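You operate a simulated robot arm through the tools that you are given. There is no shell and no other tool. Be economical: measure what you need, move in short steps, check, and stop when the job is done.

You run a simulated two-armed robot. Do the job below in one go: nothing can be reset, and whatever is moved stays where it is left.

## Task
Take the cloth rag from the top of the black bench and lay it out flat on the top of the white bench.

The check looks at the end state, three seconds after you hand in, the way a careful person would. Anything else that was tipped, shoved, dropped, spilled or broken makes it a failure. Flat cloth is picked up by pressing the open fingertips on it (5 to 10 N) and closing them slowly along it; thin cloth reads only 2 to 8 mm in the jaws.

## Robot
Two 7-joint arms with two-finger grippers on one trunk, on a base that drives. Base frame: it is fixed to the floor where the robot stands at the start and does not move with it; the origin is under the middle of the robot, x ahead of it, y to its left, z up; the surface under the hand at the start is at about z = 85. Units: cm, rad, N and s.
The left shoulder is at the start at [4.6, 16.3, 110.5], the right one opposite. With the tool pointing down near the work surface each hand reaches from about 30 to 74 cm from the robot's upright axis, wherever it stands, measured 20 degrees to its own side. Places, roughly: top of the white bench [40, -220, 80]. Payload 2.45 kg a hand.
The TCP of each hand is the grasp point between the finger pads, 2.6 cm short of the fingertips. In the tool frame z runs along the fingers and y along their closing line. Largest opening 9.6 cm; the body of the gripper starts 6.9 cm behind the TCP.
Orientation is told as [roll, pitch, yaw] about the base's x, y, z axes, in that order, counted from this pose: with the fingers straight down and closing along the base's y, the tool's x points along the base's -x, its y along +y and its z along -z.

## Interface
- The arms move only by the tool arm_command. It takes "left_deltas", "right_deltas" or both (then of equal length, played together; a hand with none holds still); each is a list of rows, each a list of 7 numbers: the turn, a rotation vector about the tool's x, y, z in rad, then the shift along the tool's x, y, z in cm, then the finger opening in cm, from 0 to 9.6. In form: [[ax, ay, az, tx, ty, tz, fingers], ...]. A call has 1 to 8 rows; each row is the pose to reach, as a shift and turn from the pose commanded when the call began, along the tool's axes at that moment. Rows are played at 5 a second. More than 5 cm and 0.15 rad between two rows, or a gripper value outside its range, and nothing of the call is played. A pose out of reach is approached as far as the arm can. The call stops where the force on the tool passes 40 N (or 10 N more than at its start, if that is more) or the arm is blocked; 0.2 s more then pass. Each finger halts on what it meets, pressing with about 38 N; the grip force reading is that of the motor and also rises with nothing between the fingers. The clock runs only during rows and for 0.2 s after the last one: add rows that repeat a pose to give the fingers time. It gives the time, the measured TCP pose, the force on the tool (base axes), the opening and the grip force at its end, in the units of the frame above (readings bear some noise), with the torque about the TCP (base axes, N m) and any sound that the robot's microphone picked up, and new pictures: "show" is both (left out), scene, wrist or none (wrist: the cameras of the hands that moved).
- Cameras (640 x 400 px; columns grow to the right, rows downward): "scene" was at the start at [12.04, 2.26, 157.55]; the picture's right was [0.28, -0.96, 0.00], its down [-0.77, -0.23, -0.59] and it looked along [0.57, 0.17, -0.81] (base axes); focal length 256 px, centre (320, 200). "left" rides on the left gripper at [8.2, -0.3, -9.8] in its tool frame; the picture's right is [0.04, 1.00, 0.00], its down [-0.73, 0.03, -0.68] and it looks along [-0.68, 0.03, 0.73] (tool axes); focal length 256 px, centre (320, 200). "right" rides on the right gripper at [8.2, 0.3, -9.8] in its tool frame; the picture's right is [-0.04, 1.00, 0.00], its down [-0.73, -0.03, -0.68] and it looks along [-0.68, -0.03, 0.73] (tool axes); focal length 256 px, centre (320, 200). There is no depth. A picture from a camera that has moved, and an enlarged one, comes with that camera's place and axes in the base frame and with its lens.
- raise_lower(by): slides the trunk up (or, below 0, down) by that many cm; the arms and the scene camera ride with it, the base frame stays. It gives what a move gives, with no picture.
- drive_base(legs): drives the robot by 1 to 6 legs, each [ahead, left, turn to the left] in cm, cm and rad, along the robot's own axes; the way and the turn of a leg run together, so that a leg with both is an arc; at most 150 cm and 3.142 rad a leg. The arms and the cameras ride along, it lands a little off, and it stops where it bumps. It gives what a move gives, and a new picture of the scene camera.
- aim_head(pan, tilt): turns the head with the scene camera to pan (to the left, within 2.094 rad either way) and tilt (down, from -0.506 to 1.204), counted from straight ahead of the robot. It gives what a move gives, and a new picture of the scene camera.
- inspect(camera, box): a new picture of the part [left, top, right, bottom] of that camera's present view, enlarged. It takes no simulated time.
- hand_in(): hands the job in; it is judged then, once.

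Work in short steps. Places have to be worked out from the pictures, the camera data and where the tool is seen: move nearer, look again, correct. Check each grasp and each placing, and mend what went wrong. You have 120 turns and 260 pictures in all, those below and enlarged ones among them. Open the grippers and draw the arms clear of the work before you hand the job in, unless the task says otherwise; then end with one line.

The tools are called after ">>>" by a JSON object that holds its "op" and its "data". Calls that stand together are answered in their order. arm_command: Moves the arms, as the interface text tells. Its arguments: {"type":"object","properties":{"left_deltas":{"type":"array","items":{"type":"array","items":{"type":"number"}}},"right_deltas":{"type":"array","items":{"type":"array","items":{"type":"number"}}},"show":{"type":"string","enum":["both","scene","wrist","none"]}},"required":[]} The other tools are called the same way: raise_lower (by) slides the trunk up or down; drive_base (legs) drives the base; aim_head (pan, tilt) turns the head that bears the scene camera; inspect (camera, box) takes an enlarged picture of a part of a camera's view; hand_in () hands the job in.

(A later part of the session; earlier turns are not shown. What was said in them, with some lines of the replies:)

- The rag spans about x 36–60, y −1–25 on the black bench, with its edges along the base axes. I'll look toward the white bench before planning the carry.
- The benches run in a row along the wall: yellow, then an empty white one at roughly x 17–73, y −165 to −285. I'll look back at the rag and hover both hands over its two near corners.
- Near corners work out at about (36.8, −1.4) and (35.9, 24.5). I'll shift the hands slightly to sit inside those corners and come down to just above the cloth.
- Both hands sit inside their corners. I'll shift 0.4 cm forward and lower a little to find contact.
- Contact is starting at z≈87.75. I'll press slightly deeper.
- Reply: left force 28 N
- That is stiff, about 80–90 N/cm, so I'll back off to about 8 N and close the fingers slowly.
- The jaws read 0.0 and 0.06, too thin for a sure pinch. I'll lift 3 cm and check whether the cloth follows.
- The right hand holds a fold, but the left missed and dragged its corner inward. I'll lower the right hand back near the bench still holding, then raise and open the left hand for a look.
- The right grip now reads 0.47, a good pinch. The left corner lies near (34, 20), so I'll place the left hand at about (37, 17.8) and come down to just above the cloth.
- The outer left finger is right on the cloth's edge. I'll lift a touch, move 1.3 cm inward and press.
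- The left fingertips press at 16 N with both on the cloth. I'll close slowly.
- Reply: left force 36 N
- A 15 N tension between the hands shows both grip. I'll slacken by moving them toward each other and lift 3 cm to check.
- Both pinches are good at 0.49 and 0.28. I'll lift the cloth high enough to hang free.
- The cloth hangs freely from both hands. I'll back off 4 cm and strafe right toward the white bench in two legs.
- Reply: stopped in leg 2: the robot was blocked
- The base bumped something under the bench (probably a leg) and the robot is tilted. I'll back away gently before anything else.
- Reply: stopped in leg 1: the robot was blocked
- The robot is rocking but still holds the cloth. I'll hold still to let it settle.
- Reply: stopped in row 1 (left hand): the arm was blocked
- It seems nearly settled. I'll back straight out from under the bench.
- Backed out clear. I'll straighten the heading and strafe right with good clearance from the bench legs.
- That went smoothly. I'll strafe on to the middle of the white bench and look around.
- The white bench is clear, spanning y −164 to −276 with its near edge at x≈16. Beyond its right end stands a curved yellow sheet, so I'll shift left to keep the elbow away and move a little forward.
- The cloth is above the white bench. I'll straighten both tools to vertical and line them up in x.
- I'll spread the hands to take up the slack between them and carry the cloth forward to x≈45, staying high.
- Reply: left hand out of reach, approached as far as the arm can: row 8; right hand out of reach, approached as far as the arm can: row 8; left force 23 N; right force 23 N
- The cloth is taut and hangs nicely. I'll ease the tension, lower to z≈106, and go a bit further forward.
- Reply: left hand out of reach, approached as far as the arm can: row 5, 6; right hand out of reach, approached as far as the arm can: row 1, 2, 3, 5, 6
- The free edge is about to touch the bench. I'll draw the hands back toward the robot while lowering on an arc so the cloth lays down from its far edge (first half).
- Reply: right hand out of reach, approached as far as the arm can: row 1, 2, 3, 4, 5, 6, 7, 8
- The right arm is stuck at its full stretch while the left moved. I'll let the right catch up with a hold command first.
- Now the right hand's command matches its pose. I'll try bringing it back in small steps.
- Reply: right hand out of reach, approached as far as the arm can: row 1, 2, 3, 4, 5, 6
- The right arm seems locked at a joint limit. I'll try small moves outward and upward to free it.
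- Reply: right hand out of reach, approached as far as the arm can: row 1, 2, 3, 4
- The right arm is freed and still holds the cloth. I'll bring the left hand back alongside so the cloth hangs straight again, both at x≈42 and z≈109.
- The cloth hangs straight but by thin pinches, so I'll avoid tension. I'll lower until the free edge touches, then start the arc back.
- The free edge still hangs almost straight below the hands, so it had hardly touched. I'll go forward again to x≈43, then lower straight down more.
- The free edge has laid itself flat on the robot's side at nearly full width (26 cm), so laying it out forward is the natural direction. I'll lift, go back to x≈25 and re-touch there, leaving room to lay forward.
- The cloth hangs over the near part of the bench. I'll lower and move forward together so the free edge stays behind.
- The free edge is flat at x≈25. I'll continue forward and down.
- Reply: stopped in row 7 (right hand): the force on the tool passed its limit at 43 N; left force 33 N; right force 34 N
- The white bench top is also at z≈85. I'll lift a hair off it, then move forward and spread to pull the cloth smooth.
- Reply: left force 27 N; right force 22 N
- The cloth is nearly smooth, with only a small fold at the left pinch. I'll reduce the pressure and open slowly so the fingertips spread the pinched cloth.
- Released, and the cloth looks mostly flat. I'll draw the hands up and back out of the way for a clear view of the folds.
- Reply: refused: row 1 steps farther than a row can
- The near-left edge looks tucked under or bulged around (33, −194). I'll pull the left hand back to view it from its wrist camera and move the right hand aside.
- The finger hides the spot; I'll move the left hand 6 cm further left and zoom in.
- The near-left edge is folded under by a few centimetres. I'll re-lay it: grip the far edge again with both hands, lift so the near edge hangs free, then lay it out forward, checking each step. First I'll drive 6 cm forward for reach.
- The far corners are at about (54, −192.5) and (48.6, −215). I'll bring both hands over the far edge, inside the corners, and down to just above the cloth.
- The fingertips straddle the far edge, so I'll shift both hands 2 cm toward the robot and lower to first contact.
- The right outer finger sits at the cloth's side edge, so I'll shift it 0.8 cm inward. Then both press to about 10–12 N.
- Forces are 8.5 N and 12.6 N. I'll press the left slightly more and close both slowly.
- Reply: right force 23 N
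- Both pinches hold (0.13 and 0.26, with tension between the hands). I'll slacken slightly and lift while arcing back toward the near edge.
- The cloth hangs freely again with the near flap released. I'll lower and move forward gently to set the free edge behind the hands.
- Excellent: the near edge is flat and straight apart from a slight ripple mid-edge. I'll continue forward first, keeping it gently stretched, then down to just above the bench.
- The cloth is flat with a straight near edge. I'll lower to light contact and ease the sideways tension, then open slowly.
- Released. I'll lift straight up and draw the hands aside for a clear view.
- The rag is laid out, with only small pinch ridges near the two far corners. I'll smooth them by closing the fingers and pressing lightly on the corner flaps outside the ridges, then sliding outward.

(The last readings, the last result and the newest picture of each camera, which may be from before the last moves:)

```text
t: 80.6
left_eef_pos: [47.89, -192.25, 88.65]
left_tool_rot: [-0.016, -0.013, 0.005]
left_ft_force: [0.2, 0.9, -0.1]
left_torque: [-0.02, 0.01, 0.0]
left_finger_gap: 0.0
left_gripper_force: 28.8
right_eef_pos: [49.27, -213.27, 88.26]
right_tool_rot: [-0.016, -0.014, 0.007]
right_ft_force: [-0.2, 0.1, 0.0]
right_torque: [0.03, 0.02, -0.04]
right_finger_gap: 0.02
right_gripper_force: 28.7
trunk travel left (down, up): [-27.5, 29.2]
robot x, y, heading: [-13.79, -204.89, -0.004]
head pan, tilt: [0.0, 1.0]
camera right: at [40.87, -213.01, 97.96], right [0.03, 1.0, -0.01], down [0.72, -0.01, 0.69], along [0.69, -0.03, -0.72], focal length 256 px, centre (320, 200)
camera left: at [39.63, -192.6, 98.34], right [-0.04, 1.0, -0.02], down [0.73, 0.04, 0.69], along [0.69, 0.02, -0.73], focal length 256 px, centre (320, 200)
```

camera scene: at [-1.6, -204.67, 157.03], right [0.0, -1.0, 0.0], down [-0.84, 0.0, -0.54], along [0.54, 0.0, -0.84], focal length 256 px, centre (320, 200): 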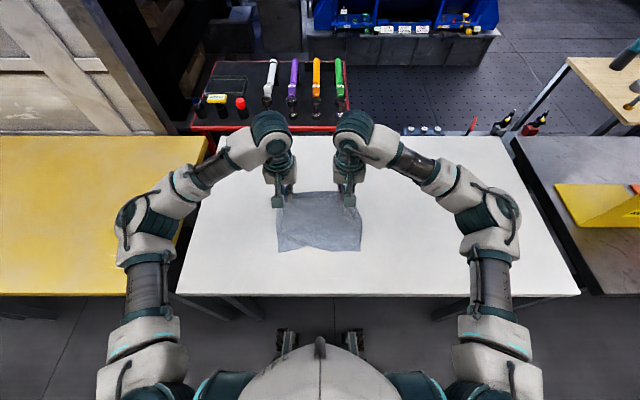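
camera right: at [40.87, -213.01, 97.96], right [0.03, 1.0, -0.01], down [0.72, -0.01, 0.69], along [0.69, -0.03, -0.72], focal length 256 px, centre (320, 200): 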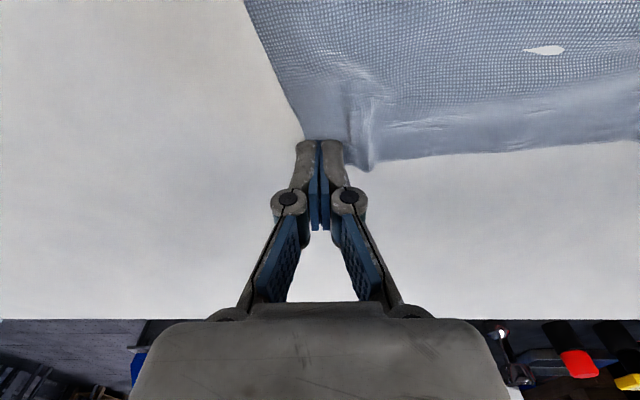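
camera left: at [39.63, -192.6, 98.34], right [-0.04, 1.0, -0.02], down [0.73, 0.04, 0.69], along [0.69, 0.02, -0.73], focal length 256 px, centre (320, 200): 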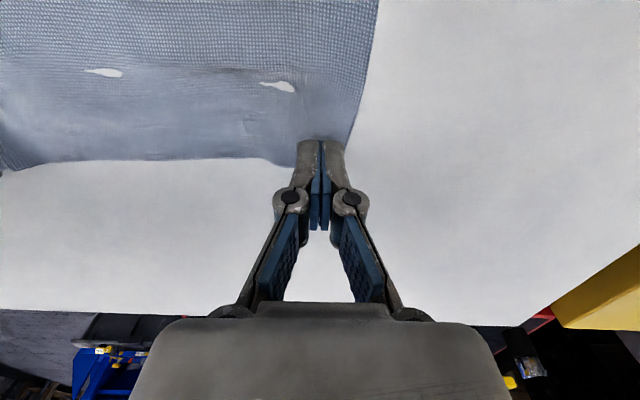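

Both fingertips overlap the far edge, so I'll shift them about 1.8 cm toward the robot and lower to light contact.

>>> {"op": "arm_command", "data": {"left_deltas": [[0, 0, 0, 0.9, 0, 0, 0], [0, 0, 0, 1.8, 0, 0, 0], [0, 0, 0, 1.8, 0, 0.7, 0], [0, 0, 0, 1.8, 0, 0.95, 0], [0, 0, 0, 1.8, 0, 0.95, 0]], "right_deltas": [[0, 0, 0, 1, 0, 0, 0], [0, 0, 0, 2, 0.1, 0, 0], [0, 0, 0, 2, 0.1, 0.4, 0], [0, 0, 0, 2, 0.1, 0.6, 0], [0, 0, 0, 2, 0.1, 0.6, 0]], "show": "wrist"}}

```text
t: 81.8
left_eef_pos: [46.06, -192.3, 87.67]
left_tool_rot: [-0.017, -0.009, 0.003]
left_ft_force: [0.3, -0.6, -0.7]
left_torque: [-0.02, -0.01, 0.0]
left_finger_gap: 0.0
left_gripper_force: 28.6
right_eef_pos: [47.23, -213.18, 87.56]
right_tool_rot: [-0.014, -0.014, 0.008]
right_ft_force: [-1.0, -0.2, 2.3]
right_torque: [0.0, 0.04, -0.01]
right_finger_gap: 0.0
right_gripper_force: 28.4
trunk travel left (down, up): [-27.5, 29.2]
robot x, y, heading: [-13.53, -204.4, 0.003]
head pan, tilt: [0.0, 1.0]
camera right: at [38.8, -212.95, 97.39], right [0.03, 1.0, -0.01], down [0.72, -0.02, 0.69], along [0.69, -0.03, -0.72], focal length 256 px, centre (320, 200)
camera left: at [37.76, -192.58, 97.35], right [-0.04, 1.0, -0.02], down [0.73, 0.04, 0.69], along [0.69, 0.02, -0.73], focal length 256 px, centre (320, 200)
```

right: 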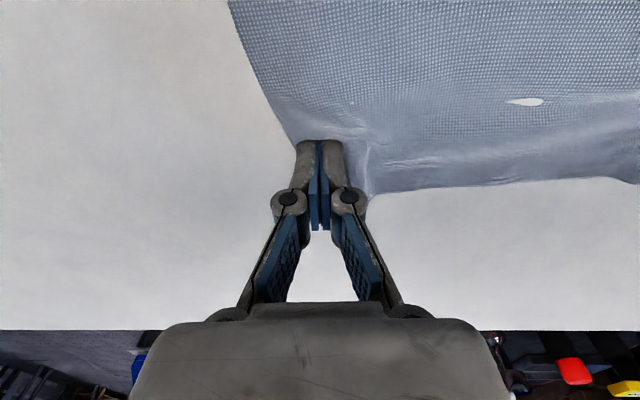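
left: 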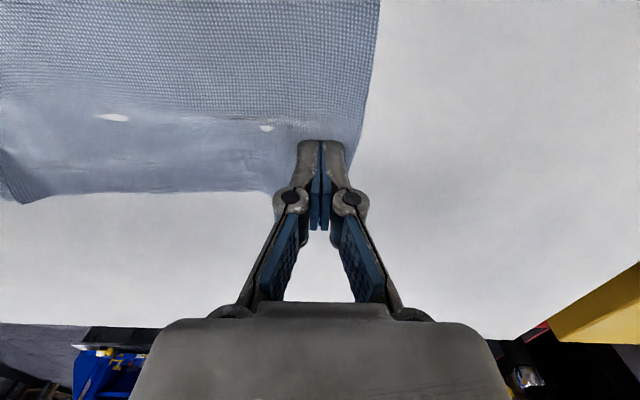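

Positions are good. I'll press by another 0.1–0.15 cm and slide each hand outward about 2.5 cm, then lift.

>>> {"op": "arm_command", "data": {"left_deltas": [[0, 0, 0, 0, 0, 0.18, 0], [0, 0, 0, 0, 0.5, 0.18, 0], [0, 0, 0, 0, 1, 0.18, 0], [0, 0, 0, 0, 1.5, 0.18, 0], [0, 0, 0, 0, 2, 0.18, 0]], "right_deltas": [[0, 0, 0, 0, 0, 0.12, 0], [0, 0, 0, 0, -0.6, 0.12, 0], [0, 0, 0, 0, -1.2, 0.12, 0], [0, 0, 0, 0, -1.8, 0.12, 0], [0, 0, 0, 0, -2.4, 0.12, 0]], "show": "wrist"}}

>>> {"op": "inspect", "data": {"camera": "scene", "box": [230, 165, 390, 265]}}

```text
t: 83.0
left_eef_pos: [46.0, -190.41, 87.56]
left_tool_rot: [-0.017, -0.014, 0.006]
left_ft_force: [-0.6, -0.3, 0.3]
left_torque: [-0.01, 0.01, -0.01]
left_finger_gap: 0.01
left_gripper_force: 28.2
right_eef_pos: [47.01, -215.51, 87.55]
right_tool_rot: [-0.016, -0.018, 0.006]
right_ft_force: [0.1, 3.2, 15.4]
right_torque: [0.06, 0.09, -0.04]
right_finger_gap: 0.0
right_gripper_force: 29.1
trunk travel left (down, up): [-27.5, 29.2]
robot x, y, heading: [-13.93, -204.79, 0.005]
head pan, tilt: [0.0, 1.0]
camera right: at [38.72, -215.23, 97.37], right [0.03, 1.0, -0.01], down [0.72, -0.01, 0.69], along [0.69, -0.03, -0.72], focal length 256 px, centre (320, 200)
camera left: at [37.68, -190.51, 97.29], right [-0.04, 1.0, -0.02], down [0.72, 0.04, 0.69], along [0.69, 0.02, -0.73], focal length 256 px, centre (320, 200)
```

right: 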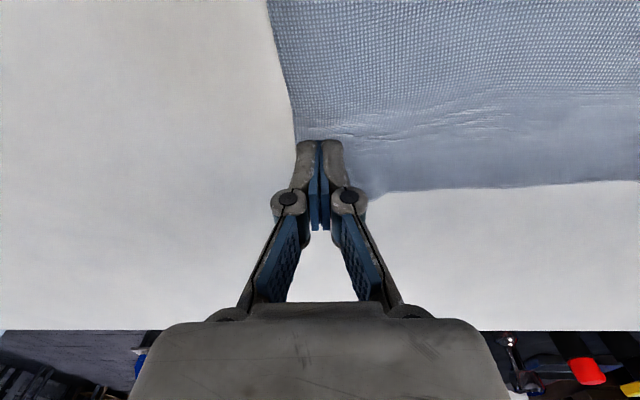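
left: 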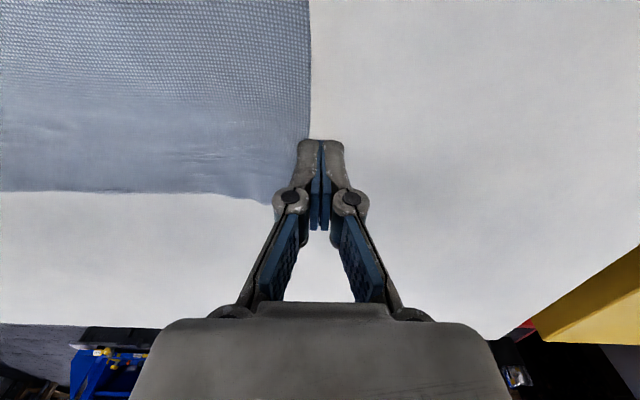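

```text
4.00 times, centred on (310, 215) of scene
camera zoom: at [-2.01, -204.51, 157.09], right [0.0, -1.0, 0.0], down [-0.84, 0.0, -0.54], along [0.54, 0.0, -0.84], focal length 1025 px, centre (360, 140)
```

zoom: 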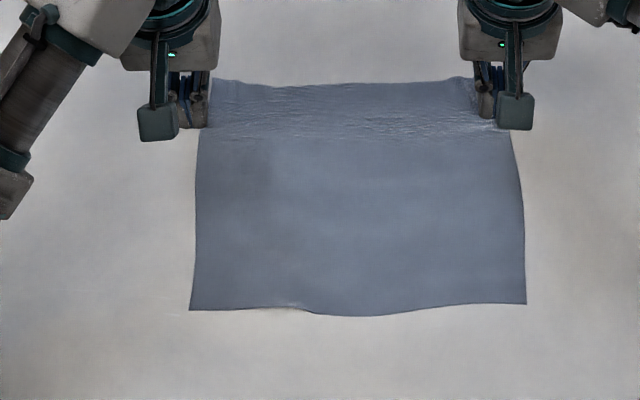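

Both ridges are smoothed out. I'll lift straight up and withdraw the arms.

>>> {"op": "arm_command", "data": {"left_deltas": [[0, 0, 0, 0, 0, -2, 0], [0, 0, 0, 0, 0, -6, 1], [0, 0, 0, 0, 0, -11, 3], [0, 0, 0, 2, 4, -13, 5], [0, 0, 0, 5, 7, -15, 5], [0, 0, 0, 8, 10, -17, 5], [0, 0, 0, 12, 12, -17, 5]], "right_deltas": [[0, 0, 0, 0, 0, -2, 0], [0, 0, 0, 0, 0, -6, 1], [0, 0, 0, 0, 0, -11, 3], [0, 0, 0, 2, -4, -13, 5], [0, 0, 0, 5, -7, -15, 5], [0, 0, 0, 8, -10, -17, 5], [0, 0, 0, 12, -12, -17, 5]], "show": "scene"}}

>>> {"op": "inspect", "data": {"camera": "scene", "box": [230, 165, 390, 265]}}

```text
t: 84.6
left_eef_pos: [33.56, -178.04, 104.39]
left_tool_rot: [-0.016, -0.011, 0.004]
left_ft_force: [-0.4, 0.5, -0.5]
left_torque: [-0.01, -0.05, -0.02]
left_finger_gap: 4.98
left_gripper_force: 0.0
right_eef_pos: [34.83, -227.57, 104.53]
right_tool_rot: [-0.016, -0.015, 0.006]
right_ft_force: [-0.4, 0.2, -0.2]
right_torque: [0.0, -0.03, 0.02]
right_finger_gap: 4.99
right_gripper_force: 0.0
trunk travel left (down, up): [-27.5, 29.2]
robot x, y, heading: [-13.47, -204.74, 0.008]
head pan, tilt: [0.0, 1.0]
camera scene: at [-2.2, -204.69, 157.09], right [0.0, -1.0, 0.0], down [-0.84, 0.0, -0.54], along [0.54, 0.0, -0.84], focal length 256 px, centre (320, 200)
```

scene: 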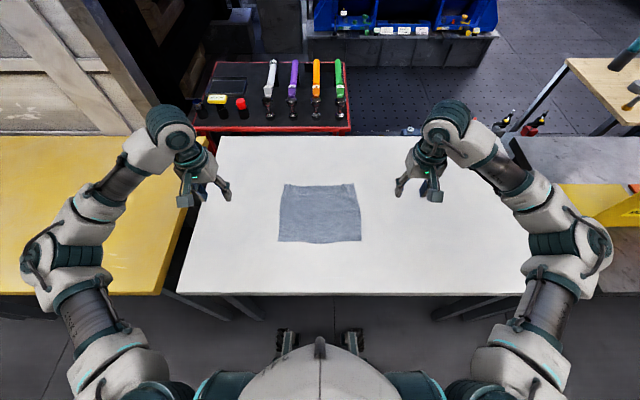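

```text
4.00 times, centred on (310, 215) of scene
camera zoom: at [-2.2, -204.69, 157.09], right [0.0, -1.0, 0.0], down [-0.84, 0.0, -0.54], along [0.54, 0.0, -0.84], focal length 1025 px, centre (360, 140)
```

zoom: 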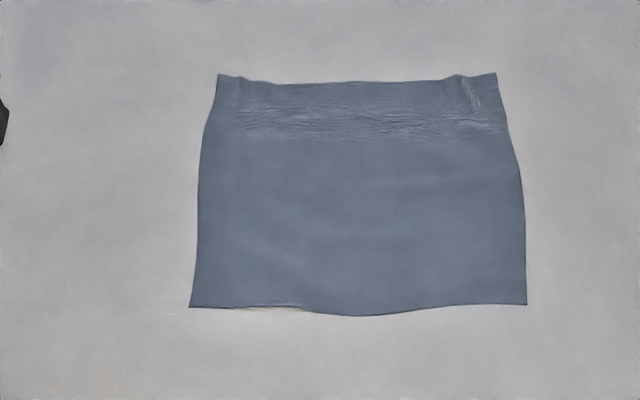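

The rag lies flat on the white bench. I'll take one look back at the black bench, since the base bumped there earlier.

>>> {"op": "aim_head", "data": {"pan": 1.35, "tilt": 0.5}}

```text
t: 86.1
left_eef_pos: [33.83, -178.1, 104.16]
left_tool_rot: [-0.016, -0.01, 0.004]
left_ft_force: [0.4, -0.5, -0.3]
left_torque: [0.0, 0.0, 0.0]
left_finger_gap: 5.0
left_gripper_force: 0.1
right_eef_pos: [34.96, -227.41, 104.44]
right_tool_rot: [-0.016, -0.014, 0.007]
right_ft_force: [-0.2, -0.7, -0.2]
right_torque: [0.02, 0.01, 0.03]
right_finger_gap: 5.01
right_gripper_force: 0.0
trunk travel left (down, up): [-27.5, 29.2]
robot x, y, heading: [-13.89, -204.41, 0.001]
head pan, tilt: [1.349, 0.499]
camera scene: at [-6.83, -195.79, 161.19], right [0.98, -0.22, 0.0], down [-0.11, -0.47, -0.88], along [0.19, 0.86, -0.48], focal length 256 px, centre (320, 200)
```

scene: 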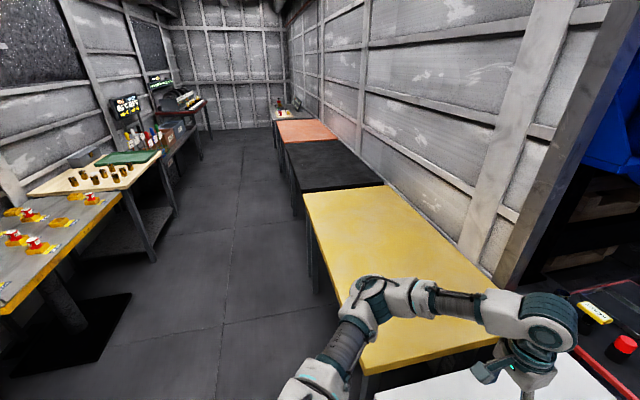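

The benches are still in a straight row and nothing is disturbed. The rag is flat and the arms are clear, so I'm handing in.

>>> {"op": "hand_in", "data": {}}

```text
The job is handed in.
```

The rag is laid out flat on top of the white bench, both grippers are open and the arms are clear. On the way over, the base bumped something under the black bench (probably a leg) and rocked. A look back afterwards showed the benches still in line and nothing tipped or dropped.
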